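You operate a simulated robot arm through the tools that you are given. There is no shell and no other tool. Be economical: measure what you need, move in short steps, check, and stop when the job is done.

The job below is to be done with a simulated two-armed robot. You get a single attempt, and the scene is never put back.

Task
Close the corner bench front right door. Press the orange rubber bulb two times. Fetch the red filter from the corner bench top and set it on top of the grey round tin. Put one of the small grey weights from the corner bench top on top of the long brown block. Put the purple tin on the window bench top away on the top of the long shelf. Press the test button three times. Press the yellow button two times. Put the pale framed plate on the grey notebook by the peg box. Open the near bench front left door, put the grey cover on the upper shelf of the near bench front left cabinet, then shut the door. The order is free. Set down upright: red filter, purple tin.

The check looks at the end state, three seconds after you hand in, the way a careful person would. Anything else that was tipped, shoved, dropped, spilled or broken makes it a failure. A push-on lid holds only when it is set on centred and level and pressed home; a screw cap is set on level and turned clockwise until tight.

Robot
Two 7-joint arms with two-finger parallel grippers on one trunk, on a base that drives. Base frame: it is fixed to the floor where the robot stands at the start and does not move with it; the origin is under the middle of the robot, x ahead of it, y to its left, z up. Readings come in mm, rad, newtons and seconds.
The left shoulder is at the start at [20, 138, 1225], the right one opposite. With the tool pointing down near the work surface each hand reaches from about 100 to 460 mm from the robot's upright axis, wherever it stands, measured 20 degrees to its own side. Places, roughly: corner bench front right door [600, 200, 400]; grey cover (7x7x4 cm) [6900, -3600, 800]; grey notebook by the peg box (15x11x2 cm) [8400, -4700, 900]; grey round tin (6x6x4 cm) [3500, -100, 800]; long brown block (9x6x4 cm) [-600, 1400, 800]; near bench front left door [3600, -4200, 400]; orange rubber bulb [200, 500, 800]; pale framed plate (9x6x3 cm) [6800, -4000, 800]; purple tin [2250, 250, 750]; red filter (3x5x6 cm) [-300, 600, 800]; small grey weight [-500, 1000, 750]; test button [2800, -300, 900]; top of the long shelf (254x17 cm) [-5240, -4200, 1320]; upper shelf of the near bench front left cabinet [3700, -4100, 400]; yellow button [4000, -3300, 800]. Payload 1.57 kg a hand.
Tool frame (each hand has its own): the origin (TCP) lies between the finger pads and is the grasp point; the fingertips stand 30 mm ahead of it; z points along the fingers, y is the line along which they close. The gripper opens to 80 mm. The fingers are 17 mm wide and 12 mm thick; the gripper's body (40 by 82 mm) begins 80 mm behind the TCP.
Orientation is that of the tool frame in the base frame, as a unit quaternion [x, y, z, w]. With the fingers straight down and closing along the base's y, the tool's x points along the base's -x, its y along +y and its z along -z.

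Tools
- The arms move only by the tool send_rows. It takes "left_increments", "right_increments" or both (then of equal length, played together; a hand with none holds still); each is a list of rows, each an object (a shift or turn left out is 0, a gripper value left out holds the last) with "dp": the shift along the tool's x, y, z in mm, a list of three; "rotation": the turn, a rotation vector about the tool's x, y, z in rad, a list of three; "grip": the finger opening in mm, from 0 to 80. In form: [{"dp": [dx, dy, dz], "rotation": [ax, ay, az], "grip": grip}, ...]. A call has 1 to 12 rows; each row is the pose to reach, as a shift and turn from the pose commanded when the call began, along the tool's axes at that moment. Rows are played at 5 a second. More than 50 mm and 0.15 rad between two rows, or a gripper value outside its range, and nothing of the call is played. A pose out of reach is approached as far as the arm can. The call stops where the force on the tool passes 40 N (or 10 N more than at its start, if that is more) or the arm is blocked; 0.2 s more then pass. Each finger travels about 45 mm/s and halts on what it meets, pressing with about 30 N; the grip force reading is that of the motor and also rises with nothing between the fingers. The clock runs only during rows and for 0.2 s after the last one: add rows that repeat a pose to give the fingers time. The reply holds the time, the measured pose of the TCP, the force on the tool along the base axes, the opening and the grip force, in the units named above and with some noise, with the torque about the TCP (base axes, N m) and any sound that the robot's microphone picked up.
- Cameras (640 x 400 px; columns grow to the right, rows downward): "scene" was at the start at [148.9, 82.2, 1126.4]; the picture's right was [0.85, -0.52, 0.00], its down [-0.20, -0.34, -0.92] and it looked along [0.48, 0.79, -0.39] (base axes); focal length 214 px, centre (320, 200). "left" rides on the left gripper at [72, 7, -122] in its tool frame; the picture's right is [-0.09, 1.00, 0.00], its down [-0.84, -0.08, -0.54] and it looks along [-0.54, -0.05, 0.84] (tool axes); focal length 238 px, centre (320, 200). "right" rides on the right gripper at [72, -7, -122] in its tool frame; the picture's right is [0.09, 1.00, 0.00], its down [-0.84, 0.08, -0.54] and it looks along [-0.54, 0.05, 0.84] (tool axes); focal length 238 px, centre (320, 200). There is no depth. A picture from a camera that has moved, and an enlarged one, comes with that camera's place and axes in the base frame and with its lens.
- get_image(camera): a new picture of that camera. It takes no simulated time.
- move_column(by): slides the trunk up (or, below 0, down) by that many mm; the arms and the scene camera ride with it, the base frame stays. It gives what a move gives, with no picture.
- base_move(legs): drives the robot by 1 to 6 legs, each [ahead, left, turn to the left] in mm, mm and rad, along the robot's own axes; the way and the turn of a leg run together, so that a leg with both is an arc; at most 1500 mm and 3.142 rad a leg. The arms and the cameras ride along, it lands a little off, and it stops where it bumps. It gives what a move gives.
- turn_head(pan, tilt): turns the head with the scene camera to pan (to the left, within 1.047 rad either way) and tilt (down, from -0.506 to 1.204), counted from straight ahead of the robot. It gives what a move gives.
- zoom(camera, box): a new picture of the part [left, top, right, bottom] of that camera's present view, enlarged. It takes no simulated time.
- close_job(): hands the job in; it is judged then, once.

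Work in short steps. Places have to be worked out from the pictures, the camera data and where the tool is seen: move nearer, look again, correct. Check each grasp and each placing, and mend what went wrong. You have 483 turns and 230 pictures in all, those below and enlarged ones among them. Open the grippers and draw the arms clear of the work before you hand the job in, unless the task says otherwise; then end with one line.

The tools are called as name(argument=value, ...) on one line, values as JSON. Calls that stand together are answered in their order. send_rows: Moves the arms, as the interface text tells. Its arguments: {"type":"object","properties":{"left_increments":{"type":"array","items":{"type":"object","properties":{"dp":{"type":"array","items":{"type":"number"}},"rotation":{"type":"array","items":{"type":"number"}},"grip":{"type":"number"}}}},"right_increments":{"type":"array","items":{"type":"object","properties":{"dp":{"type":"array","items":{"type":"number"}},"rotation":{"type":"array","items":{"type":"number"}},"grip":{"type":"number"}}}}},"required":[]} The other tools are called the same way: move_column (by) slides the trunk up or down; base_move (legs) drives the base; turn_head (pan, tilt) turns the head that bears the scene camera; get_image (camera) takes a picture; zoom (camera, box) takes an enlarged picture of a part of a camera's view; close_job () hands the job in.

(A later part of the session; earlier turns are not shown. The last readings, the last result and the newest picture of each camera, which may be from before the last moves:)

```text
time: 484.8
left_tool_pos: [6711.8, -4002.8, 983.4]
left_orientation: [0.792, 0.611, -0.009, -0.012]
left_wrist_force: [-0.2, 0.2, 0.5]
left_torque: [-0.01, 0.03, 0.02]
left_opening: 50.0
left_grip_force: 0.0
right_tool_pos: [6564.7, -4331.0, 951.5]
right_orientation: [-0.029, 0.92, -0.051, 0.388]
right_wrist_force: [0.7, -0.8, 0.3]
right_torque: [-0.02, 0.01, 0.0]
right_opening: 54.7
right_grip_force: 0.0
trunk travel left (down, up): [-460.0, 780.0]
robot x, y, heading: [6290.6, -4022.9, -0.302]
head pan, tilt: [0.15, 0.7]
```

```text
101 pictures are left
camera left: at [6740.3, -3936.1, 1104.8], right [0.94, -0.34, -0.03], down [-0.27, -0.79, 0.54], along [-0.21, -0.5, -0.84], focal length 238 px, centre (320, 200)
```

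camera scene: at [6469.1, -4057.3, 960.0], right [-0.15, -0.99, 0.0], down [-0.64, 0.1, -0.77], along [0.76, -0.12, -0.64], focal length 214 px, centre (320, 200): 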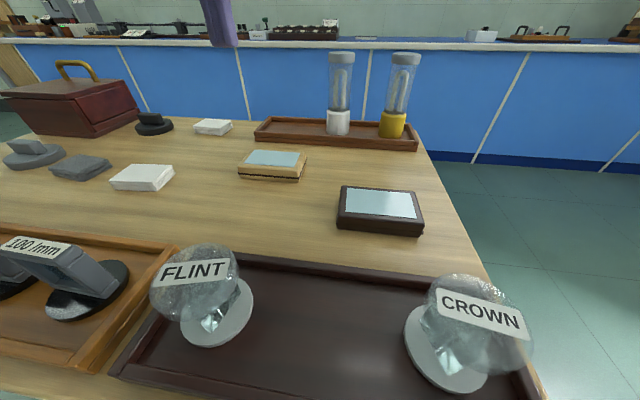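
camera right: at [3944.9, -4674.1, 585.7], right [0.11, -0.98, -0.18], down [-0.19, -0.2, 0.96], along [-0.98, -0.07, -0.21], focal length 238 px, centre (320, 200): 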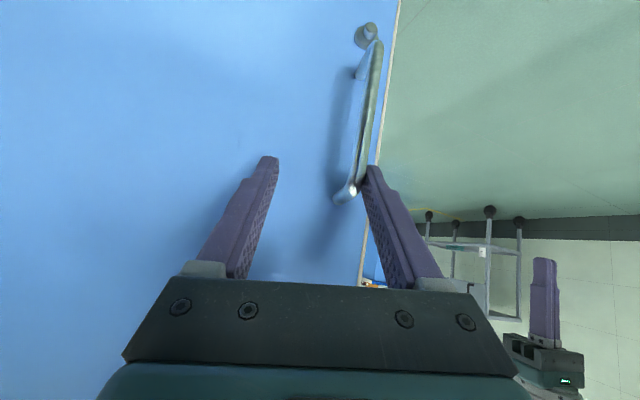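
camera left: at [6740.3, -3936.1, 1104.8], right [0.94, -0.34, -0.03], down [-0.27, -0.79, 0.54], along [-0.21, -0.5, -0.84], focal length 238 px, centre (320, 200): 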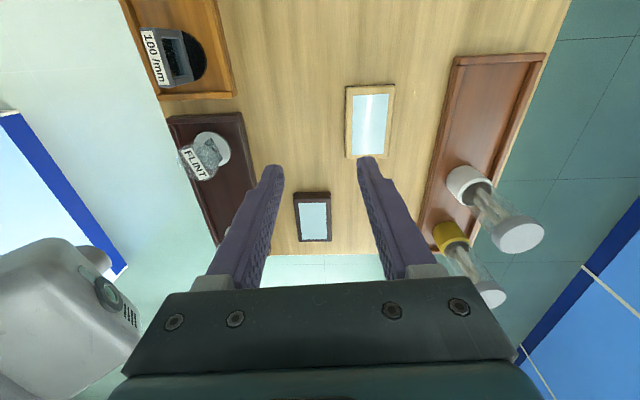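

The wrist turned. The plate's top centre is about [6763, -4030, 797]. I bring the base 60 mm nearer and the hand above the plate.

base_move(legs=[[60, 0, 0]])

send_rows(left_increments=[{"dp": [-5, -2, 30], "grip": 80}, {"dp": [-10, -3.5, 65]}, {"dp": [-10, -3.5, 100]}, {"dp": [-10, -3.5, 100]}])

get_image(camera="left")

get_image(camera="scene")

```text
time: 485.7
left_tool_pos: [6769.8, -4020.6, 984.1]
left_orientation: [0.791, 0.612, -0.009, -0.011]
left_wrist_force: [0.7, 0.3, 0.6]
left_torque: [-0.01, 0.0, -0.02]
left_opening: 80.0
left_grip_force: 0.1
right_tool_pos: [6621.5, -4347.6, 951.0]
right_orientation: [-0.028, 0.92, -0.052, 0.388]
right_wrist_force: [-0.1, 0.2, -0.3]
right_torque: [-0.03, -0.02, 0.02]
right_opening: 55.1
right_grip_force: 0.1
trunk travel left (down, up): [-460.0, 780.0]
robot x, y, heading: [6346.2, -4036.9, -0.301]
head pan, tilt: [0.15, 0.7]
```

```text
time: 486.7
left_tool_pos: [6760.0, -4029.3, 882.2]
left_orientation: [0.791, 0.612, -0.009, -0.011]
left_wrist_force: [0.2, 0.3, 0.3]
left_torque: [-0.02, -0.03, -0.02]
left_opening: 80.2
left_grip_force: 0.1
right_tool_pos: [6622.2, -4347.5, 952.7]
right_orientation: [-0.029, 0.92, -0.051, 0.388]
right_wrist_force: [-0.1, 0.2, 0.0]
right_torque: [0.0, -0.01, 0.02]
right_opening: 55.1
right_grip_force: 0.1
trunk travel left (down, up): [-460.0, 780.0]
robot x, y, heading: [6343.4, -4036.5, -0.302]
head pan, tilt: [0.15, 0.7]
```

```text
100 pictures are left
camera left: at [6787.5, -3961.8, 1004.9], right [0.94, -0.34, -0.03], down [-0.27, -0.79, 0.54], along [-0.21, -0.5, -0.84], focal length 238 px, centre (320, 200)
```

left: 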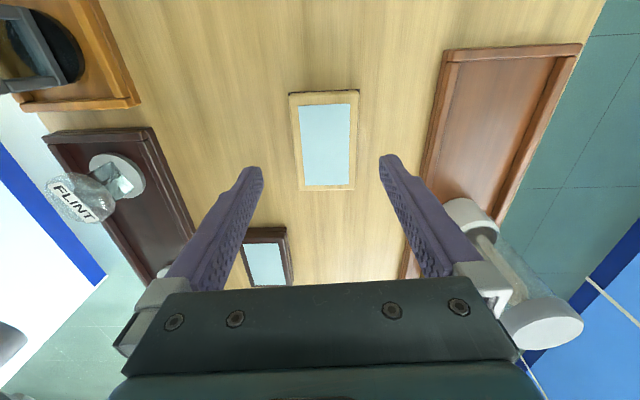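

```text
99 pictures are left
camera scene: at [6526.0, -4075.1, 959.9], right [-0.15, -0.99, 0.0], down [-0.64, 0.1, -0.77], along [0.76, -0.12, -0.64], focal length 214 px, centre (320, 200)
```

scene: 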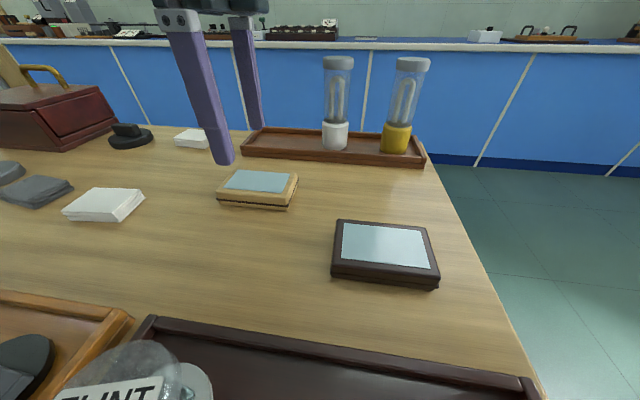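

Well aligned. I descend so that the tips come just above the table, then close on the 60 mm side.

send_rows(left_increments=[{"dp": [0, 1, 30]}, {"dp": [0, 3, 55]}, {"dp": [0, 4, 70]}, {"dp": [0, 4, 75]}, {"dp": [0, 4, 75]}])

zoom(camera="scene", box=[160, 100, 360, 240])

```text
time: 487.9
left_tool_pos: [6764.1, -4030.6, 810.5]
left_orientation: [0.791, 0.612, -0.008, -0.01]
left_wrist_force: [-5.1, 0.6, 23.5]
left_torque: [-0.21, -0.96, -0.01]
left_opening: 75.9
left_grip_force: 0.0
right_tool_pos: [6620.5, -4347.3, 951.9]
right_orientation: [-0.029, 0.919, -0.051, 0.389]
right_wrist_force: [0.1, -0.5, 0.2]
right_torque: [0.01, -0.03, -0.03]
right_opening: 55.3
right_grip_force: 0.0
trunk travel left (down, up): [-460.0, 780.0]
robot x, y, heading: [6344.7, -4033.7, -0.302]
head pan, tilt: [0.15, 0.7]
```

```text
2.86 times, centred on (260, 170) of scene
camera zoom: at [6527.0, -4075.0, 960.5], right [-0.15, -0.99, 0.0], down [-0.64, 0.1, -0.77], along [0.76, -0.12, -0.64], focal length 613 px, centre (491, 286)
```

zoom: 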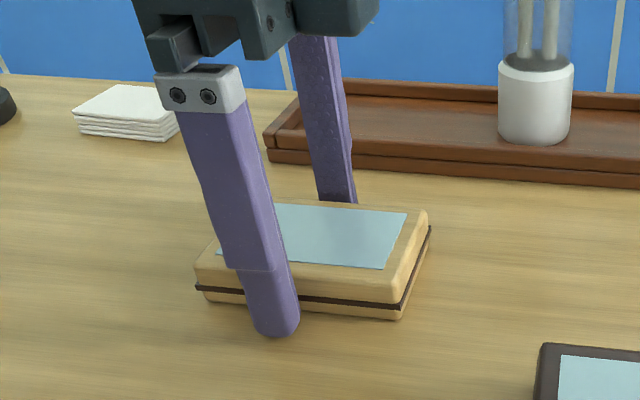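

One tip touches the table. I raise 3 mm, shift 10 mm towards the plate's middle, and close.

send_rows(left_increments=[{"dp": [0, 0, -6]}, {"dp": [-10, 0, -4]}, {"dp": [-10, 0, -4], "grip": 60}, {"dp": [-10, 0, -4], "grip": 50}, {"dp": [-10, 0, -4], "grip": 45}, {"dp": [-10, 0, -4], "grip": 45}])

zoom(camera="scene", box=[160, 100, 360, 240])

```text
time: 489.3
left_tool_pos: [6759.3, -4040.0, 811.9]
left_orientation: [0.791, 0.612, -0.009, -0.011]
left_wrist_force: [-0.2, 0.9, 0.1]
left_torque: [-0.02, -0.06, -0.02]
left_opening: 57.5
left_grip_force: 30.3
right_tool_pos: [6619.8, -4347.0, 951.7]
right_orientation: [-0.029, 0.92, -0.051, 0.388]
right_wrist_force: [0.8, -0.5, 0.4]
right_torque: [0.03, 0.0, 0.01]
right_opening: 54.9
right_grip_force: 0.1
trunk travel left (down, up): [-460.0, 780.0]
robot x, y, heading: [6350.0, -4035.3, -0.301]
head pan, tilt: [0.15, 0.7]
```

```text
2.86 times, centred on (260, 170) of scene
camera zoom: at [6525.9, -4075.1, 959.9], right [-0.15, -0.99, 0.0], down [-0.64, 0.1, -0.76], along [0.76, -0.12, -0.64], focal length 613 px, centre (491, 286)
```

zoom: 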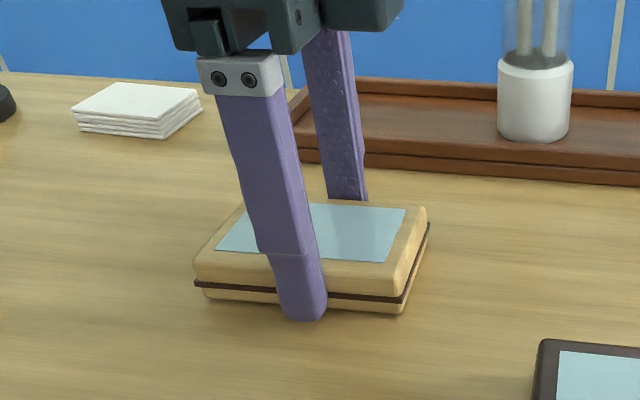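

Gripped at 57 mm near the middle. I lift it and check.

send_rows(left_increments=[{"dp": [0, 0, -15]}, {"dp": [0, 0, -55]}, {"dp": [0, 0, -95]}, {"dp": [0, 0, -135]}, {"dp": [0, 0, -170]}])

get_image(camera="left")

zoom(camera="scene", box=[100, 0, 420, 240])

```text
time: 490.5
left_tool_pos: [6766.4, -4042.4, 980.9]
left_orientation: [0.791, 0.612, -0.011, -0.014]
left_wrist_force: [0.0, 0.4, -2.7]
left_torque: [-0.02, 0.01, -0.01]
left_opening: 57.5
left_grip_force: 29.9
right_tool_pos: [6620.2, -4347.7, 952.0]
right_orientation: [-0.029, 0.92, -0.051, 0.388]
right_wrist_force: [-0.6, 0.1, -0.2]
right_torque: [-0.01, 0.01, -0.01]
right_opening: 55.0
right_grip_force: 0.1
trunk travel left (down, up): [-460.0, 780.0]
robot x, y, heading: [6345.1, -4036.5, -0.302]
head pan, tilt: [0.15, 0.7]
```

```text
96 pictures are left
camera left: at [6793.7, -3973.9, 1103.3], right [0.94, -0.34, -0.03], down [-0.27, -0.8, 0.54], along [-0.21, -0.5, -0.84], focal length 238 px, centre (320, 200)
```

left: 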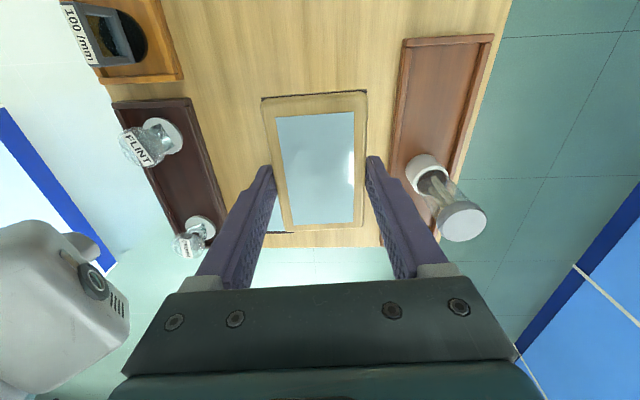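

```text
1.67 times, centred on (260, 120) of scene
camera zoom: at [6525.9, -4075.1, 959.9], right [-0.15, -0.99, 0.0], down [-0.64, 0.1, -0.76], along [0.76, -0.12, -0.64], focal length 358 px, centre (420, 333)
```

zoom: 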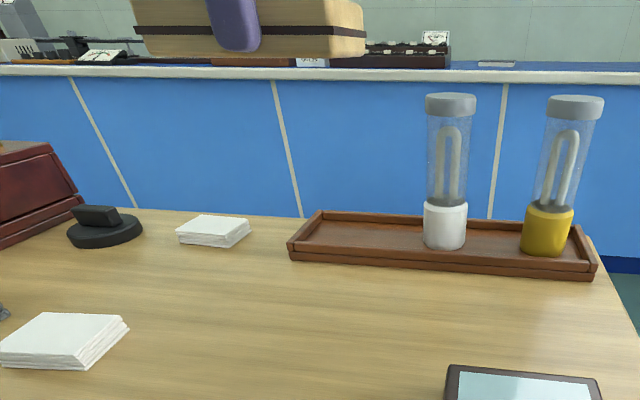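

The plate is held level. Now for the grey cover with the tilted right hand: I raise the trunk a little, back off, and strafe left along the table.

move_column(by=120)

base_move(legs=[[-200, 0, 0], [0, 640, 0], [100, 0, 0]])

turn_head(pan=-0.1, tilt=0.7)

get_image(camera="scene")

get_image(camera="right")

```text
time: 492.0
left_tool_pos: [6764.8, -4041.7, 1101.6]
left_orientation: [0.791, 0.612, -0.011, -0.012]
left_wrist_force: [0.2, -0.5, -0.8]
left_torque: [0.02, 0.01, 0.03]
left_opening: 57.5
left_grip_force: 30.2
right_tool_pos: [6620.7, -4347.0, 1071.0]
right_orientation: [-0.03, 0.92, -0.05, 0.387]
right_wrist_force: [0.1, -0.9, 0.1]
right_torque: [0.03, -0.01, 0.01]
right_opening: 55.2
right_grip_force: 0.0
trunk travel left (down, up): [-580.0, 660.0]
robot x, y, heading: [6343.2, -4036.1, -0.306]
head pan, tilt: [0.15, 0.7]
```

```text
time: 497.5
left_tool_pos: [6861.4, -3399.9, 1102.8]
left_orientation: [0.792, 0.611, -0.01, -0.013]
left_wrist_force: [0.3, 0.8, -0.6]
left_torque: [0.01, 0.03, -0.01]
left_opening: 57.4
left_grip_force: 30.3
right_tool_pos: [6713.8, -3704.8, 1070.9]
right_orientation: [-0.028, 0.92, -0.052, 0.388]
right_wrist_force: [0.2, -1.0, 0.2]
right_torque: [0.02, -0.01, 0.04]
right_opening: 54.9
right_grip_force: 0.1
trunk travel left (down, up): [-580.0, 660.0]
robot x, y, heading: [6443.5, -3394.3, -0.306]
head pan, tilt: [0.15, 0.7]
```

```text
time: 498.3
left_tool_pos: [6859.3, -3399.1, 1101.6]
left_orientation: [0.792, 0.61, -0.01, -0.014]
left_wrist_force: [1.4, 0.0, -1.1]
left_torque: [0.0, 0.01, -0.01]
left_opening: 57.3
left_grip_force: 29.9
right_tool_pos: [6713.5, -3705.6, 1071.6]
right_orientation: [-0.028, 0.92, -0.052, 0.388]
right_wrist_force: [0.6, 0.2, 0.1]
right_torque: [-0.03, 0.07, 0.0]
right_opening: 55.4
right_grip_force: 0.0
trunk travel left (down, up): [-580.0, 660.0]
robot x, y, heading: [6441.2, -3395.7, -0.307]
head pan, tilt: [-0.099, 0.7]
```

```text
94 pictures are left
camera scene: at [6614.5, -3452.4, 1079.9], right [-0.39, -0.92, 0.0], down [-0.59, 0.25, -0.76], along [0.7, -0.3, -0.64], focal length 214 px, centre (320, 200)
```

scene: 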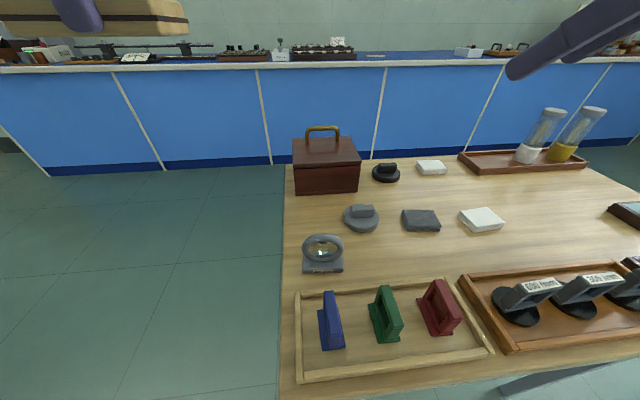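

```text
93 pictures are left
camera right: at [6575.8, -3710.1, 1105.4], right [-0.07, 0.98, -0.18], down [0.2, 0.19, 0.96], along [0.98, 0.04, -0.21], focal length 238 px, centre (320, 200)
```

right: 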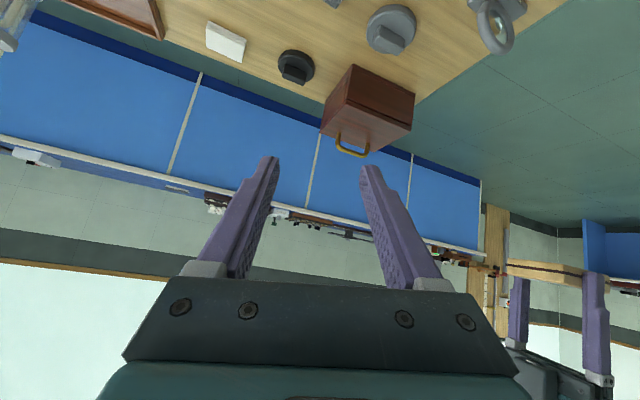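

I zoom in on the grey cover to see its knob.

zoom(camera="scene", box=[300, 150, 460, 270])

```text
3.33 times, centred on (380, 210) of scene
camera zoom: at [6614.5, -3452.4, 1079.9], right [-0.39, -0.92, 0.0], down [-0.59, 0.25, -0.76], along [0.7, -0.3, -0.64], focal length 715 px, centre (120, 167)
```

zoom: 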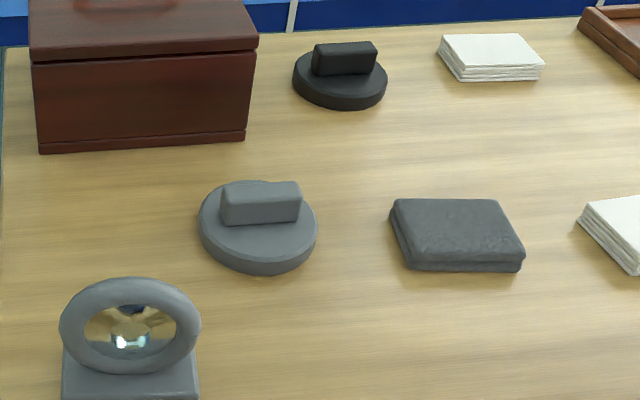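

The cover has a bar knob 45 mm long, lying along my left–right direction; centre about [6848, -3643]. I align the right hand (45° tilt, level roll) and bring it near.

send_rows(right_increments=[{"dp": [3, 23, 26], "rotation": [0.034, 0.008, 0.074], "grip": 62}, {"dp": [7, 46, 53], "rotation": [0.068, 0.016, 0.148]}, {"dp": [11, 70, 80], "rotation": [0.101, 0.023, 0.223]}, {"dp": [14.6, 93.5, 107], "rotation": [0.135, 0.031, 0.297]}, {"dp": [14.6, 93.5, 107], "rotation": [0.135, 0.031, 0.297]}])

get_image(camera="right")

get_image(camera="scene")

```text
time: 499.5
left_tool_pos: [6859.8, -3399.5, 1102.7]
left_orientation: [0.792, 0.611, -0.01, -0.012]
left_wrist_force: [-0.6, -0.1, -1.3]
left_torque: [0.02, 0.0, 0.04]
left_opening: 57.4
left_grip_force: 30.0
right_tool_pos: [6779.7, -3621.9, 975.4]
right_orientation: [0.136, 0.914, -0.056, 0.377]
right_wrist_force: [0.2, -0.5, -0.7]
right_torque: [0.03, 0.0, 0.02]
right_opening: 62.0
right_grip_force: 0.0
trunk travel left (down, up): [-580.0, 660.0]
robot x, y, heading: [6440.6, -3391.6, -0.306]
head pan, tilt: [-0.099, 0.7]
```

```text
91 pictures are left
camera right: at [6645.4, -3590.1, 1011.8], right [0.23, 0.97, -0.06], down [0.22, 0.01, 0.97], along [0.95, -0.24, -0.21], focal length 238 px, centre (320, 200)
```

right: 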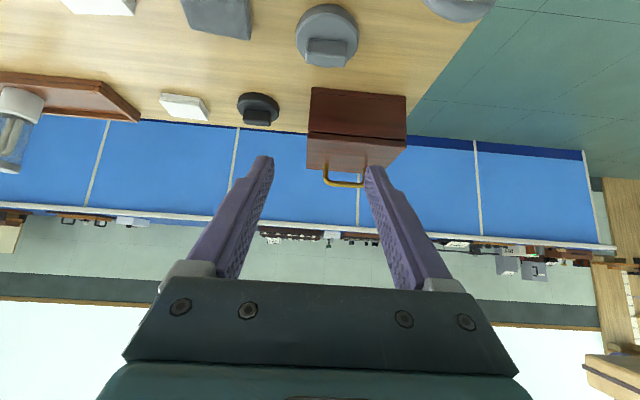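

```text
90 pictures are left
camera scene: at [6614.4, -3452.5, 1079.9], right [-0.39, -0.92, 0.0], down [-0.59, 0.25, -0.76], along [0.7, -0.3, -0.64], focal length 214 px, centre (320, 200)
```

scene: 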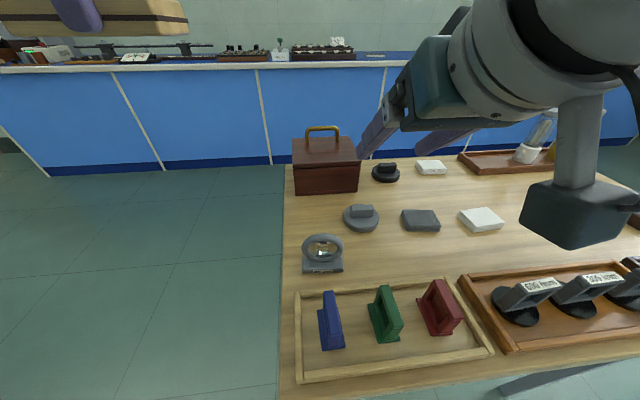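

The position is confirmed. I come down and approach along the tool axis, stopping 35 mm short to check.

send_rows(right_increments=[{"dp": [24, 0, 24]}, {"dp": [48, 0, 48]}, {"dp": [71, 0, 72]}, {"dp": [71, 0, 100]}, {"dp": [71, 0, 118]}, {"dp": [71, 0, 118]}])

get_image(camera="right")

zoom(camera="scene", box=[300, 130, 460, 270])

```text
time: 500.9
left_tool_pos: [6861.0, -3399.6, 1102.9]
left_orientation: [0.791, 0.611, -0.009, -0.013]
left_wrist_force: [1.1, 0.3, -2.1]
left_torque: [-0.02, 0.0, -0.01]
left_opening: 57.4
left_grip_force: 29.8
right_tool_pos: [6812.7, -3630.6, 841.9]
right_orientation: [0.137, 0.914, -0.057, 0.377]
right_wrist_force: [0.3, 0.1, -0.7]
right_torque: [0.02, 0.0, -0.01]
right_opening: 62.0
right_grip_force: 0.0
trunk travel left (down, up): [-580.0, 660.0]
robot x, y, heading: [6441.8, -3392.3, -0.302]
head pan, tilt: [-0.099, 0.7]
```

```text
89 pictures are left
camera right: at [6678.2, -3598.1, 877.3], right [0.23, 0.97, -0.06], down [0.22, 0.01, 0.97], along [0.95, -0.24, -0.21], focal length 238 px, centre (320, 200)
```

right: 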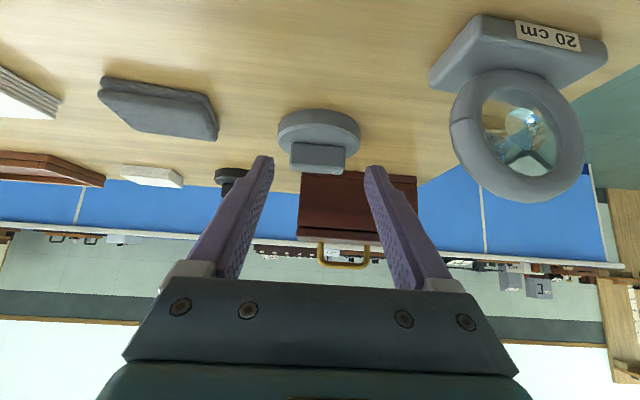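

```text
2.86 times, centred on (380, 200) of scene
camera zoom: at [6614.5, -3452.4, 1079.9], right [-0.39, -0.92, 0.0], down [-0.59, 0.25, -0.76], along [0.7, -0.3, -0.64], focal length 613 px, centre (149, 200)
```

zoom: 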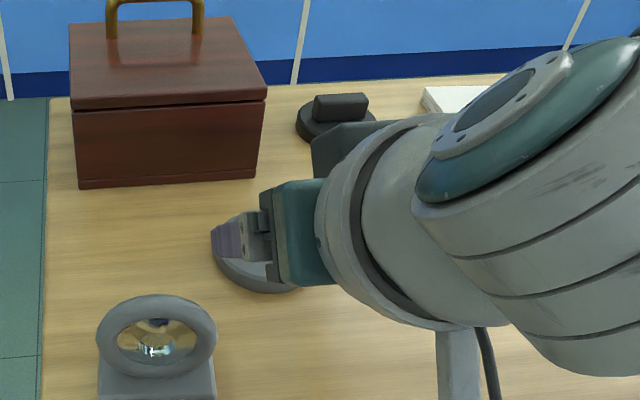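

On line with the knob. I advance the last 31 mm and close.

send_rows(right_increments=[{"dp": [0, -1, 15]}, {"dp": [0, -1, 26]}, {"dp": [0, -1, 31]}, {"dp": [0, -1, 31]}])

send_rows(right_increments=[{"grip": 45}, {"grip": 30}, {"grip": 25}, {"grip": 25}, {"grip": 25}])

get_image(camera="right")

```text
time: 501.9
left_tool_pos: [6860.8, -3399.3, 1102.4]
left_orientation: [0.791, 0.611, -0.01, -0.012]
left_wrist_force: [0.0, -0.1, -2.1]
left_torque: [0.0, 0.0, 0.0]
left_opening: 57.2
left_grip_force: 29.7
right_tool_pos: [6832.0, -3636.1, 820.6]
right_orientation: [0.135, 0.914, -0.055, 0.379]
right_wrist_force: [-0.7, -0.3, 6.0]
right_torque: [-0.23, -0.03, 0.01]
right_opening: 61.9
right_grip_force: 0.1
trunk travel left (down, up): [-580.0, 660.0]
robot x, y, heading: [6438.9, -3393.0, -0.305]
head pan, tilt: [-0.099, 0.7]
```

```text
time: 503.1
left_tool_pos: [6861.0, -3399.8, 1102.7]
left_orientation: [0.792, 0.611, -0.01, -0.012]
left_wrist_force: [0.1, -0.2, -2.2]
left_torque: [-0.01, 0.02, -0.02]
left_opening: 57.0
left_grip_force: 30.0
right_tool_pos: [6832.3, -3639.0, 820.4]
right_orientation: [0.135, 0.914, -0.057, 0.378]
right_wrist_force: [-0.2, -2.0, 8.5]
right_torque: [-0.06, -0.19, -0.1]
right_opening: 42.9
right_grip_force: 30.0
trunk travel left (down, up): [-580.0, 660.0]
robot x, y, heading: [6440.5, -3389.1, -0.304]
head pan, tilt: [-0.099, 0.7]
```

```text
87 pictures are left
camera right: at [6698.7, -3605.8, 856.3], right [0.23, 0.97, -0.07], down [0.22, 0.01, 0.97], along [0.95, -0.24, -0.21], focal length 238 px, centre (320, 200)
```

right: 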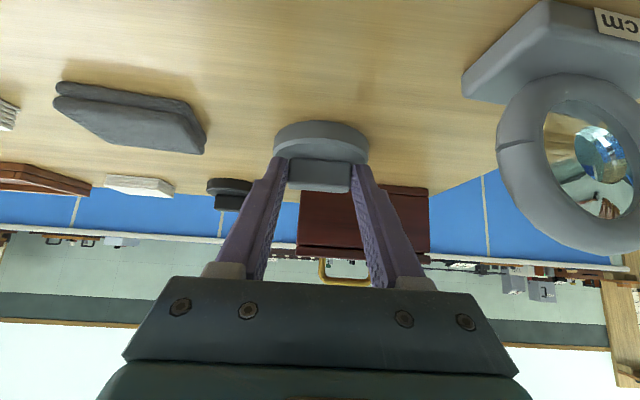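

The knob is gripped (43 mm). I lift straight up.

send_rows(right_increments=[{"dp": [-10, 0, -10]}, {"dp": [-35, 0, -35]}, {"dp": [-70, 0, -70]}, {"dp": [-100, 0, -100]}, {"dp": [-100, 0, -100]}])

get_image(camera="right")

get_image(camera="scene")

```text
time: 504.3
left_tool_pos: [6860.1, -3399.9, 1101.1]
left_orientation: [0.791, 0.611, -0.009, -0.012]
left_wrist_force: [-0.1, -0.8, -1.9]
left_torque: [-0.01, -0.02, 0.0]
left_opening: 57.3
left_grip_force: 30.1
right_tool_pos: [6830.5, -3638.0, 961.8]
right_orientation: [0.135, 0.914, -0.056, 0.378]
right_wrist_force: [-0.6, -0.4, -0.6]
right_torque: [0.04, 0.0, 0.02]
right_opening: 42.6
right_grip_force: 30.3
trunk travel left (down, up): [-580.0, 660.0]
robot x, y, heading: [6439.2, -3392.4, -0.299]
head pan, tilt: [-0.099, 0.7]
```

```text
86 pictures are left
camera right: at [6697.3, -3605.6, 997.4], right [0.23, 0.97, -0.07], down [0.22, 0.01, 0.97], along [0.95, -0.24, -0.21], focal length 238 px, centre (320, 200)
```

right: 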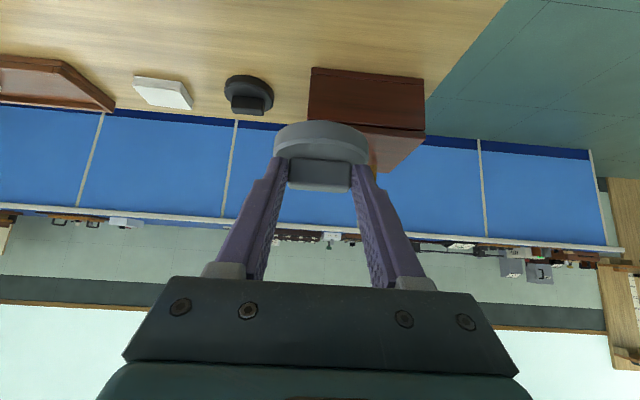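

```text
85 pictures are left
camera scene: at [6614.4, -3452.4, 1079.9], right [-0.39, -0.92, 0.0], down [-0.59, 0.25, -0.76], along [0.7, -0.3, -0.64], focal length 214 px, centre (320, 200)
```

scene: 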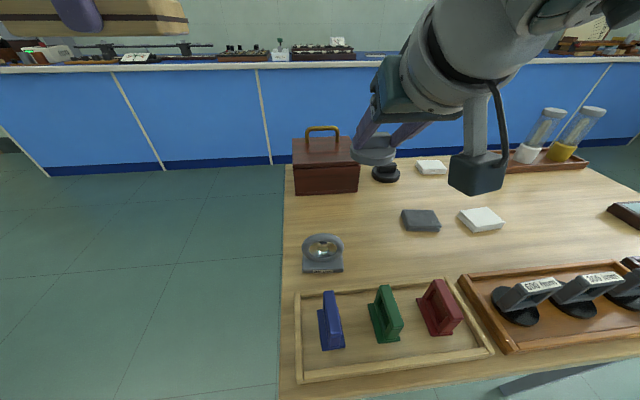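

The cover is held level. Now to the notebook on the wall bench: I back off, pass the table's right end, and approach.

base_move(legs=[[-250, 0, 0], [0, -1200, 0], [1300, 0, 0], [300, 0, 0]])

turn_head(pan=0.3, tilt=0.4)

get_image(camera="scene")

```text
time: 519.6
left_tool_pos: [7739.6, -5038.2, 1103.0]
left_orientation: [0.806, 0.592, -0.009, -0.012]
left_wrist_force: [-0.1, -0.4, -1.6]
left_torque: [0.0, 0.04, 0.0]
left_opening: 57.3
left_grip_force: 30.2
right_tool_pos: [7699.5, -5274.9, 961.7]
right_orientation: [0.157, 0.911, -0.065, 0.376]
right_wrist_force: [-0.2, 0.7, -0.5]
right_torque: [-0.02, 0.01, -0.01]
right_opening: 42.8
right_grip_force: 30.5
trunk travel left (down, up): [-580.0, 660.0]
robot x, y, heading: [7318.2, -5012.4, -0.354]
head pan, tilt: [-0.099, 0.7]
```

```text
time: 520.5
left_tool_pos: [7739.6, -5037.9, 1101.5]
left_orientation: [0.806, 0.592, -0.01, -0.013]
left_wrist_force: [0.3, 0.3, -1.8]
left_torque: [-0.01, 0.03, -0.02]
left_opening: 57.3
left_grip_force: 30.0
right_tool_pos: [7698.4, -5274.6, 962.5]
right_orientation: [0.157, 0.911, -0.065, 0.377]
right_wrist_force: [0.1, 0.0, -0.3]
right_torque: [-0.02, 0.01, -0.01]
right_opening: 42.5
right_grip_force: 30.3
trunk travel left (down, up): [-580.0, 660.0]
robot x, y, heading: [7320.1, -5008.8, -0.351]
head pan, tilt: [0.3, 0.4]
```

```text
84 pictures are left
camera scene: at [7507.3, -5046.7, 1106.7], right [-0.05, -1.0, 0.0], down [-0.39, 0.02, -0.92], along [0.92, -0.05, -0.39], focal length 214 px, centre (320, 200)
```

scene: 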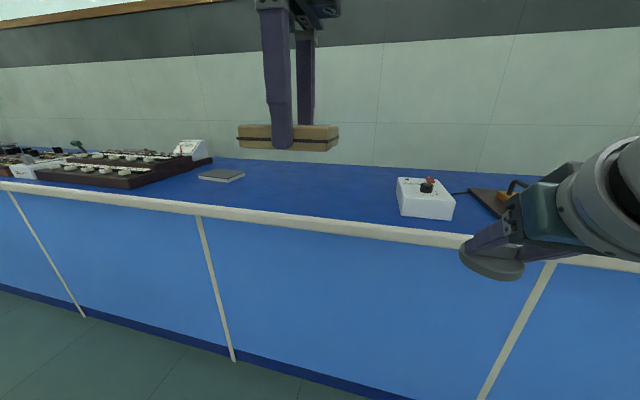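

The grey notebook is at about [8390, -4690] beside the peg boards. I straighten, shift left and approach.

base_move(legs=[[0, 0, 0.05], [0, 470, 0], [400, 0, 0]])

turn_head(pan=0.25, tilt=0.6)

get_image(camera="scene")

get_image(camera="left")

```text
time: 525.8
left_tool_pos: [8263.6, -4685.5, 1101.6]
left_orientation: [0.79, 0.612, -0.009, -0.013]
left_wrist_force: [-0.1, -0.3, -1.4]
left_torque: [-0.01, -0.01, 0.03]
left_opening: 57.6
left_grip_force: 29.8
right_tool_pos: [8234.8, -4924.6, 960.4]
right_orientation: [0.135, 0.914, -0.056, 0.377]
right_wrist_force: [-0.2, -0.1, 0.3]
right_torque: [0.0, 0.01, 0.01]
right_opening: 42.7
right_grip_force: 30.2
trunk travel left (down, up): [-580.0, 660.0]
robot x, y, heading: [7845.5, -4679.0, -0.301]
head pan, tilt: [0.3, 0.4]
```

```text
time: 526.5
left_tool_pos: [8263.1, -4685.3, 1102.2]
left_orientation: [0.79, 0.613, -0.01, -0.013]
left_wrist_force: [0.4, 0.1, -2.4]
left_torque: [0.0, -0.01, 0.0]
left_opening: 57.3
left_grip_force: 29.8
right_tool_pos: [8234.2, -4925.1, 960.6]
right_orientation: [0.135, 0.914, -0.056, 0.378]
right_wrist_force: [-0.4, 0.1, -0.6]
right_torque: [-0.02, 0.01, -0.01]
right_opening: 43.0
right_grip_force: 29.9
trunk travel left (down, up): [-580.0, 660.0]
robot x, y, heading: [7843.4, -4679.8, -0.305]
head pan, tilt: [0.25, 0.6]
```

```text
83 pictures are left
camera scene: at [8027.3, -4710.7, 1088.6], right [-0.06, -1.0, 0.0], down [-0.56, 0.03, -0.83], along [0.82, -0.05, -0.56], focal length 214 px, centre (320, 200)
```

scene: 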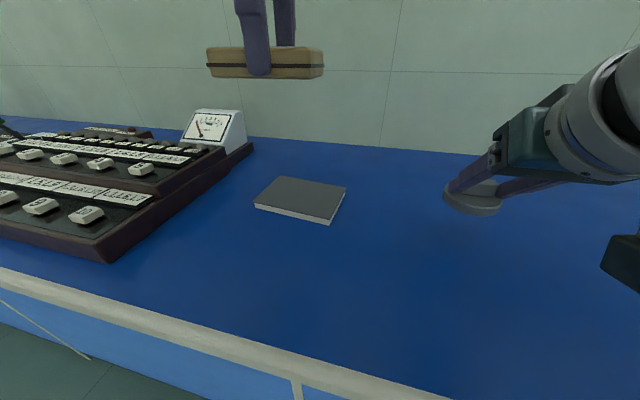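

```text
82 pictures are left
camera left: at [8291.2, -4618.2, 1223.1], right [0.94, -0.34, -0.03], down [-0.27, -0.8, 0.54], along [-0.21, -0.5, -0.84], focal length 238 px, centre (320, 200)
```

left: 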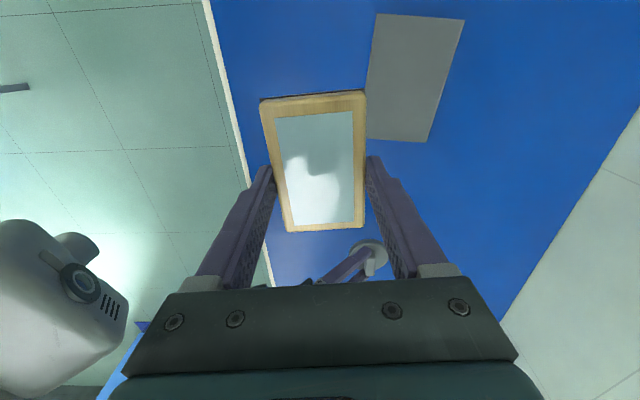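

Notebook top centre ≈ [8396, -4696], nearly aligned with the plate. I advance 122 mm.

base_move(legs=[[122, 0, 0]])

send_rows(left_increments=[{"dp": [0, 0, 40]}, {"dp": [0, 0, 80]}, {"dp": [0, 0, 120]}, {"dp": [0, 0, 150]}, {"dp": [0, 0, 150]}])

get_image(camera="left")

get_image(camera="scene")

```text
time: 527.8
left_tool_pos: [8379.5, -4720.3, 1102.5]
left_orientation: [0.79, 0.613, -0.01, -0.013]
left_wrist_force: [-0.4, -0.2, -1.3]
left_torque: [-0.01, -0.03, 0.03]
left_opening: 57.4
left_grip_force: 29.6
right_tool_pos: [8350.9, -4960.9, 961.5]
right_orientation: [0.134, 0.914, -0.055, 0.378]
right_wrist_force: [-0.5, -0.4, 0.6]
right_torque: [0.03, 0.01, 0.05]
right_opening: 42.8
right_grip_force: 30.0
trunk travel left (down, up): [-580.0, 660.0]
robot x, y, heading: [7960.5, -4717.5, -0.304]
head pan, tilt: [0.25, 0.6]
```

```text
time: 529.0
left_tool_pos: [8372.4, -4722.4, 951.1]
left_orientation: [0.79, 0.613, -0.01, -0.014]
left_wrist_force: [0.1, 0.4, -2.2]
left_torque: [-0.04, -0.01, 0.0]
left_opening: 57.4
left_grip_force: 29.9
right_tool_pos: [8351.0, -4960.6, 960.6]
right_orientation: [0.134, 0.915, -0.055, 0.377]
right_wrist_force: [-0.1, 0.2, -0.3]
right_torque: [-0.01, 0.02, -0.02]
right_opening: 43.0
right_grip_force: 30.0
trunk travel left (down, up): [-580.0, 660.0]
robot x, y, heading: [7956.5, -4716.2, -0.302]
head pan, tilt: [0.25, 0.6]
```

```text
81 pictures are left
camera left: at [8401.5, -4655.0, 1071.9], right [0.94, -0.34, -0.03], down [-0.27, -0.8, 0.54], along [-0.21, -0.5, -0.84], focal length 238 px, centre (320, 200)
```

left: 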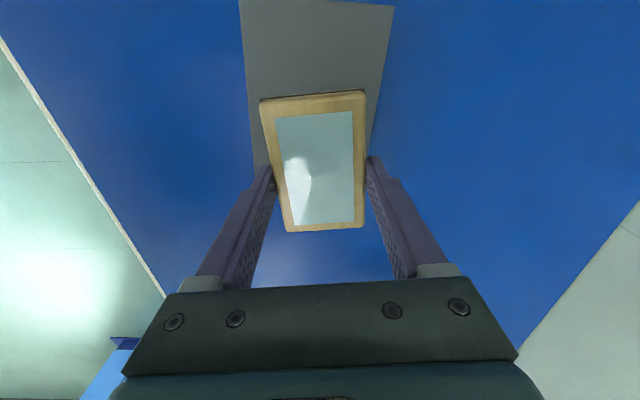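

```text
80 pictures are left
camera scene: at [8144.1, -4747.1, 1088.5], right [-0.05, -1.0, 0.0], down [-0.56, 0.03, -0.82], along [0.82, -0.04, -0.57], focal length 214 px, centre (320, 200)
```

scene: 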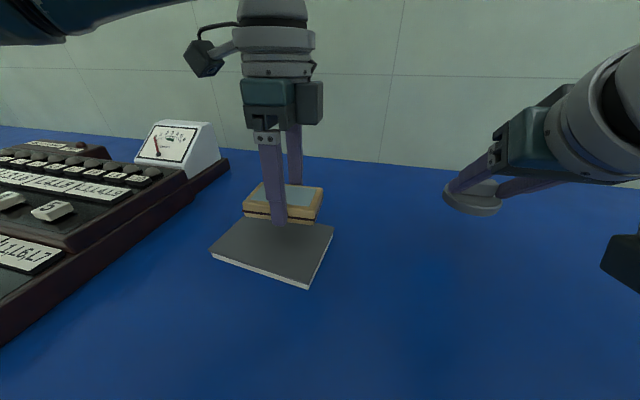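

The plate needs about 24 mm more towards the peg box side. I shift and lower part way, then check.

send_rows(left_increments=[{"dp": [12, -1, 0]}, {"dp": [24, -2, 15]}, {"dp": [24, -2, 30]}, {"dp": [24, -2, 30]}])

zoom(camera="left", box=[200, 0, 440, 240])

zoom(camera="scene", box=[180, 160, 360, 300])

```text
time: 530.0
left_tool_pos: [8377.8, -4696.5, 922.1]
left_orientation: [0.79, 0.613, -0.011, -0.013]
left_wrist_force: [0.4, 0.2, -1.4]
left_torque: [-0.02, 0.01, 0.01]
left_opening: 57.5
left_grip_force: 29.4
right_tool_pos: [8351.6, -4960.4, 960.6]
right_orientation: [0.134, 0.914, -0.055, 0.378]
right_wrist_force: [0.1, -0.6, 0.6]
right_torque: [-0.04, 0.02, -0.03]
right_opening: 42.8
right_grip_force: 29.8
trunk travel left (down, up): [-580.0, 660.0]
robot x, y, heading: [7958.5, -4717.0, -0.301]
head pan, tilt: [0.25, 0.6]
```

```text
1.67 times, centred on (320, 120) of left
camera zoom: at [8405.5, -4628.5, 1043.0], right [0.94, -0.34, -0.03], down [-0.27, -0.8, 0.54], along [-0.21, -0.5, -0.84], focal length 397 px, centre (320, 333)
```

zoom: 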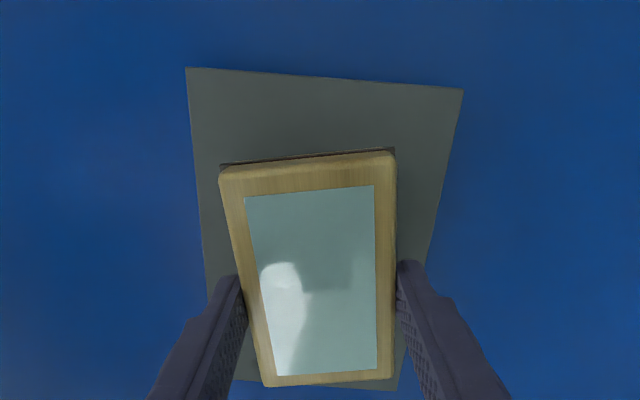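

```text
2.86 times, centred on (270, 230) of scene
camera zoom: at [8144.0, -4747.1, 1088.5], right [-0.05, -1.0, 0.0], down [-0.56, 0.03, -0.82], along [0.82, -0.04, -0.57], focal length 613 px, centre (463, 114)
```

zoom: 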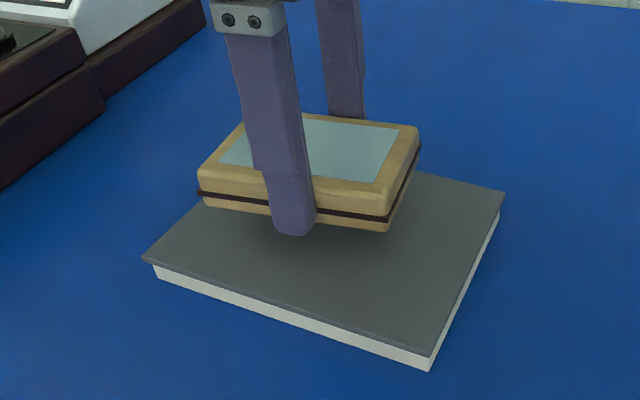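

The plate is over the notebook, well within its outline. I lower it until contact.

send_rows(left_increments=[{"dp": [-3, 0, 8]}, {"dp": [-3, 0, 14]}, {"dp": [-3, 0, 18]}, {"dp": [-3, 0, 21]}, {"dp": [-3, 0, 21]}])

zoom(camera="scene", box=[180, 160, 360, 300])

```text
time: 531.2
left_tool_pos: [8375.8, -4701.2, 900.5]
left_orientation: [0.791, 0.612, -0.009, -0.012]
left_wrist_force: [-0.8, -0.4, -1.4]
left_torque: [-0.04, 0.0, 0.02]
left_opening: 57.3
left_grip_force: 30.4
right_tool_pos: [8351.0, -4962.0, 961.0]
right_orientation: [0.134, 0.915, -0.055, 0.377]
right_wrist_force: [-0.4, -0.2, -0.4]
right_torque: [-0.02, 0.03, 0.02]
right_opening: 42.7
right_grip_force: 30.1
trunk travel left (down, up): [-580.0, 660.0]
robot x, y, heading: [7957.8, -4714.9, -0.302]
head pan, tilt: [0.25, 0.6]
```

```text
2.86 times, centred on (270, 230) of scene
camera zoom: at [8144.0, -4747.1, 1088.5], right [-0.05, -1.0, 0.0], down [-0.56, 0.03, -0.82], along [0.82, -0.04, -0.57], focal length 613 px, centre (463, 114)
```

zoom: 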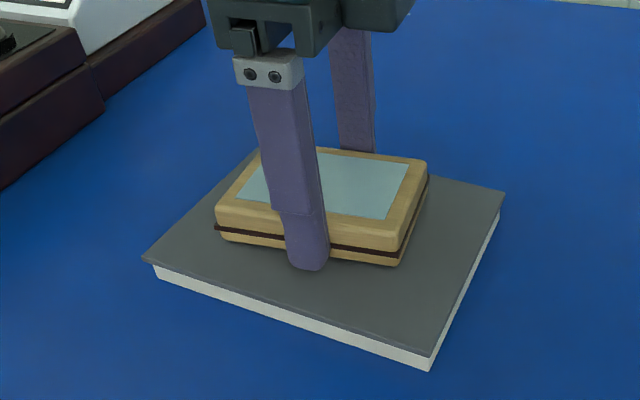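

send_rows(left_increments=[{"dp": [0, 0, 4]}, {"dp": [0, 0, 7]}, {"dp": [0, 0, 9]}, {"dp": [0, 0, 9]}])

zoom(camera="scene", box=[180, 160, 360, 300])

```text
time: 531.8
left_tool_pos: [8378.7, -4701.0, 898.1]
left_orientation: [0.791, 0.612, -0.01, -0.009]
left_wrist_force: [-5.3, 2.1, 13.2]
left_torque: [0.2, -0.37, 0.14]
left_opening: 57.6
left_grip_force: 30.0
right_tool_pos: [8350.6, -4959.8, 960.3]
right_orientation: [0.134, 0.915, -0.056, 0.377]
right_wrist_force: [-0.8, -0.2, 0.1]
right_torque: [0.02, 0.0, 0.0]
right_opening: 43.0
right_grip_force: 29.9
trunk travel left (down, up): [-580.0, 660.0]
robot x, y, heading: [7960.9, -4714.2, -0.301]
head pan, tilt: [0.25, 0.6]
stopped in row 3 (left hand): the force on the tool passed its limit at 45 N (the readings are from after the stop); the commanded pose is now the measured one
```

```text
2.86 times, centred on (270, 230) of scene
camera zoom: at [8143.9, -4746.5, 1088.4], right [-0.05, -1.0, 0.0], down [-0.56, 0.03, -0.83], along [0.82, -0.04, -0.56], focal length 613 px, centre (463, 114)
```

zoom: 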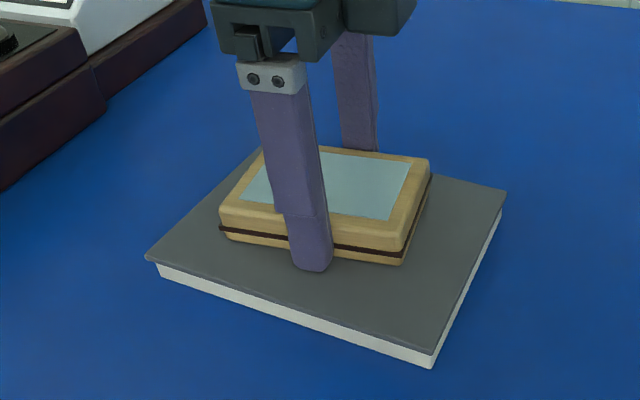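

Contact: the plate rests on the notebook. I ease up 1 mm, open, and lift off.

send_rows(left_increments=[{"dp": [0, 0, -1]}, {"dp": [0, 0, -1], "grip": 66}, {"dp": [0, 0, -1], "grip": 76}, {"dp": [0, 0, -1], "grip": 78}, {"dp": [0, 0, -25]}, {"dp": [0, 0, -65]}, {"dp": [0, 0, -105]}, {"dp": [0, 0, -150]}, {"dp": [0, 0, -190]}])

zoom(camera="scene", box=[180, 160, 360, 300])

```text
time: 533.8
left_tool_pos: [8379.2, -4701.6, 1087.4]
left_orientation: [0.791, 0.612, -0.011, -0.01]
left_wrist_force: [-0.2, 0.2, -0.6]
left_torque: [0.05, -0.02, 0.0]
left_opening: 78.3
left_grip_force: 0.0
right_tool_pos: [8350.5, -4960.6, 960.6]
right_orientation: [0.134, 0.914, -0.055, 0.378]
right_wrist_force: [0.0, 0.5, -0.1]
right_torque: [0.01, -0.01, 0.01]
right_opening: 43.0
right_grip_force: 30.2
trunk travel left (down, up): [-580.0, 660.0]
robot x, y, heading: [7954.5, -4716.2, -0.305]
head pan, tilt: [0.25, 0.6]
```

```text
2.86 times, centred on (270, 230) of scene
camera zoom: at [8144.0, -4747.0, 1088.5], right [-0.05, -1.0, 0.0], down [-0.56, 0.03, -0.83], along [0.82, -0.04, -0.56], focal length 613 px, centre (463, 114)
```

zoom: 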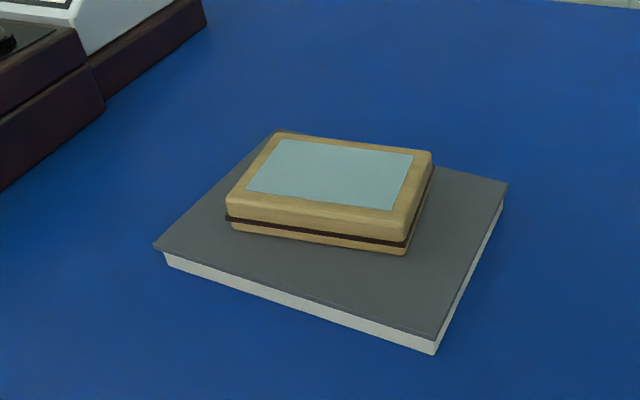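

The plate lies on the grey notebook. Now to the cabinet with the cover: I back out and return along the open floor in front of the near bench.

base_move(legs=[[-350, 0, 0], [0, -1400, 0], [-1300, 0, 0], [-1000, 0, 0], [0, -200, 0]])

base_move(legs=[[0, 0, 1.57]])

turn_head(pan=0.6, tilt=0.4)

get_image(camera="scene")

```text
time: 554.6
left_tool_pos: [5408.7, -5410.7, 1088.8]
left_orientation: [0.79, 0.613, -0.011, -0.01]
left_wrist_force: [0.4, 0.1, -0.1]
left_torque: [0.02, -0.02, 0.03]
left_opening: 77.9
left_grip_force: 0.1
right_tool_pos: [5379.2, -5669.2, 962.0]
right_orientation: [0.133, 0.915, -0.054, 0.377]
right_wrist_force: [-0.7, -0.3, 0.6]
right_torque: [0.04, 0.0, 0.01]
right_opening: 42.9
right_grip_force: 30.6
trunk travel left (down, up): [-580.0, 660.0]
robot x, y, heading: [4985.2, -5425.7, -0.301]
head pan, tilt: [0.25, 0.6]
```

```text
time: 558.8
left_tool_pos: [4970.6, -5004.2, 1087.7]
left_orientation: [0.123, 0.992, -0.014, 0.001]
left_wrist_force: [0.6, 0.6, -0.1]
left_torque: [0.01, 0.02, 0.05]
left_opening: 77.8
left_grip_force: 0.1
right_tool_pos: [5228.9, -5032.4, 961.6]
right_orientation: [-0.554, 0.74, 0.228, 0.305]
right_wrist_force: [0.3, -0.8, 0.7]
right_torque: [-0.05, 0.0, 0.0]
right_opening: 42.6
right_grip_force: 30.2
trunk travel left (down, up): [-580.0, 660.0]
robot x, y, heading: [4986.5, -5424.0, 1.267]
head pan, tilt: [0.25, 0.6]
```

```text
time: 559.6
left_tool_pos: [4970.7, -5003.2, 1089.0]
left_orientation: [0.124, 0.992, -0.014, 0.0]
left_wrist_force: [0.5, 0.4, 0.5]
left_torque: [0.01, -0.03, -0.04]
left_opening: 77.8
left_grip_force: 0.1
right_tool_pos: [5229.1, -5032.1, 960.8]
right_orientation: [-0.554, 0.74, 0.229, 0.305]
right_wrist_force: [0.7, 1.0, -0.9]
right_torque: [-0.01, 0.01, -0.02]
right_opening: 42.9
right_grip_force: 30.5
trunk travel left (down, up): [-580.0, 660.0]
robot x, y, heading: [4985.6, -5424.0, 1.276]
head pan, tilt: [0.6, 0.4]
```

```text
74 pictures are left
camera scene: at [4989.5, -5237.8, 1106.7], right [0.95, 0.3, 0.0], down [0.12, -0.37, -0.92], along [-0.27, 0.88, -0.39], focal length 214 px, centre (320, 200)
```

scene: 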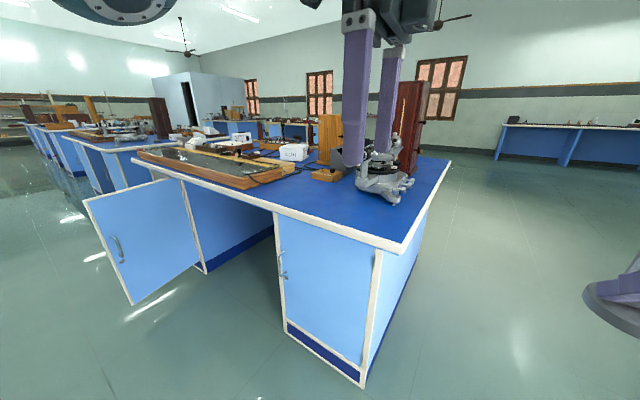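

The door is still open. I strafe left past it (hands stay above its top) to stand in front of the cabinet, slightly left.

base_move(legs=[[0, 900, 0], [0, 890, 0]])

move_column(by=-350)

turn_head(pan=-0.25, tilt=0.3)

get_image(camera="scene")

```text
time: 568.7
left_tool_pos: [3253.6, -4460.5, 1088.9]
left_orientation: [0.13, 0.991, -0.014, 0.001]
left_wrist_force: [-0.3, -0.2, -0.1]
left_torque: [-0.01, 0.01, 0.03]
left_opening: 78.0
left_grip_force: 0.1
right_tool_pos: [3511.3, -4492.9, 960.9]
right_orientation: [-0.549, 0.743, 0.227, 0.308]
right_wrist_force: [-0.5, 0.6, -0.3]
right_torque: [-0.01, 0.0, -0.03]
right_opening: 42.7
right_grip_force: 30.0
trunk travel left (down, up): [-580.0, 660.0]
robot x, y, heading: [3261.4, -4883.3, 1.259]
head pan, tilt: [0.6, 0.4]
```

```text
time: 572.1
left_tool_pos: [3253.1, -4460.8, 738.4]
left_orientation: [0.13, 0.991, -0.014, 0.001]
left_wrist_force: [0.5, 0.5, 0.8]
left_torque: [-0.02, 0.02, 0.03]
left_opening: 78.1
left_grip_force: 0.0
right_tool_pos: [3512.7, -4492.2, 611.4]
right_orientation: [-0.548, 0.744, 0.227, 0.307]
right_wrist_force: [0.8, -0.3, -0.8]
right_torque: [0.03, 0.01, -0.05]
right_opening: 42.7
right_grip_force: 29.8
trunk travel left (down, up): [-230.0, 1010.0]
robot x, y, heading: [3261.7, -4881.7, 1.258]
head pan, tilt: [0.6, 0.4]
```

```text
time: 573.3
left_tool_pos: [3253.1, -4461.6, 738.6]
left_orientation: [0.13, 0.991, -0.013, 0.001]
left_wrist_force: [-0.3, -1.1, 0.0]
left_torque: [0.02, 0.04, -0.02]
left_opening: 78.2
left_grip_force: 0.1
right_tool_pos: [3511.4, -4493.0, 611.5]
right_orientation: [-0.548, 0.744, 0.226, 0.308]
right_wrist_force: [-0.4, -0.7, -0.3]
right_torque: [-0.01, 0.03, 0.0]
right_opening: 42.9
right_grip_force: 30.3
trunk travel left (down, up): [-230.0, 1010.0]
robot x, y, heading: [3263.5, -4881.3, 1.264]
head pan, tilt: [-0.25, 0.3]
```

```text
73 pictures are left
camera scene: at [3345.1, -4704.5, 766.0], right [0.85, -0.53, 0.0], down [-0.16, -0.25, -0.96], along [0.51, 0.81, -0.3], focal length 214 px, centre (320, 200)
```

scene: 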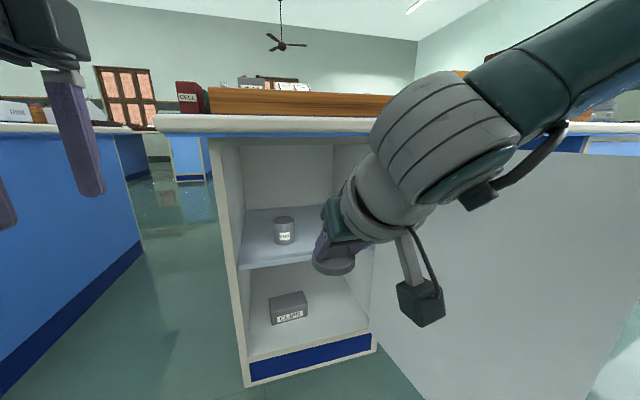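

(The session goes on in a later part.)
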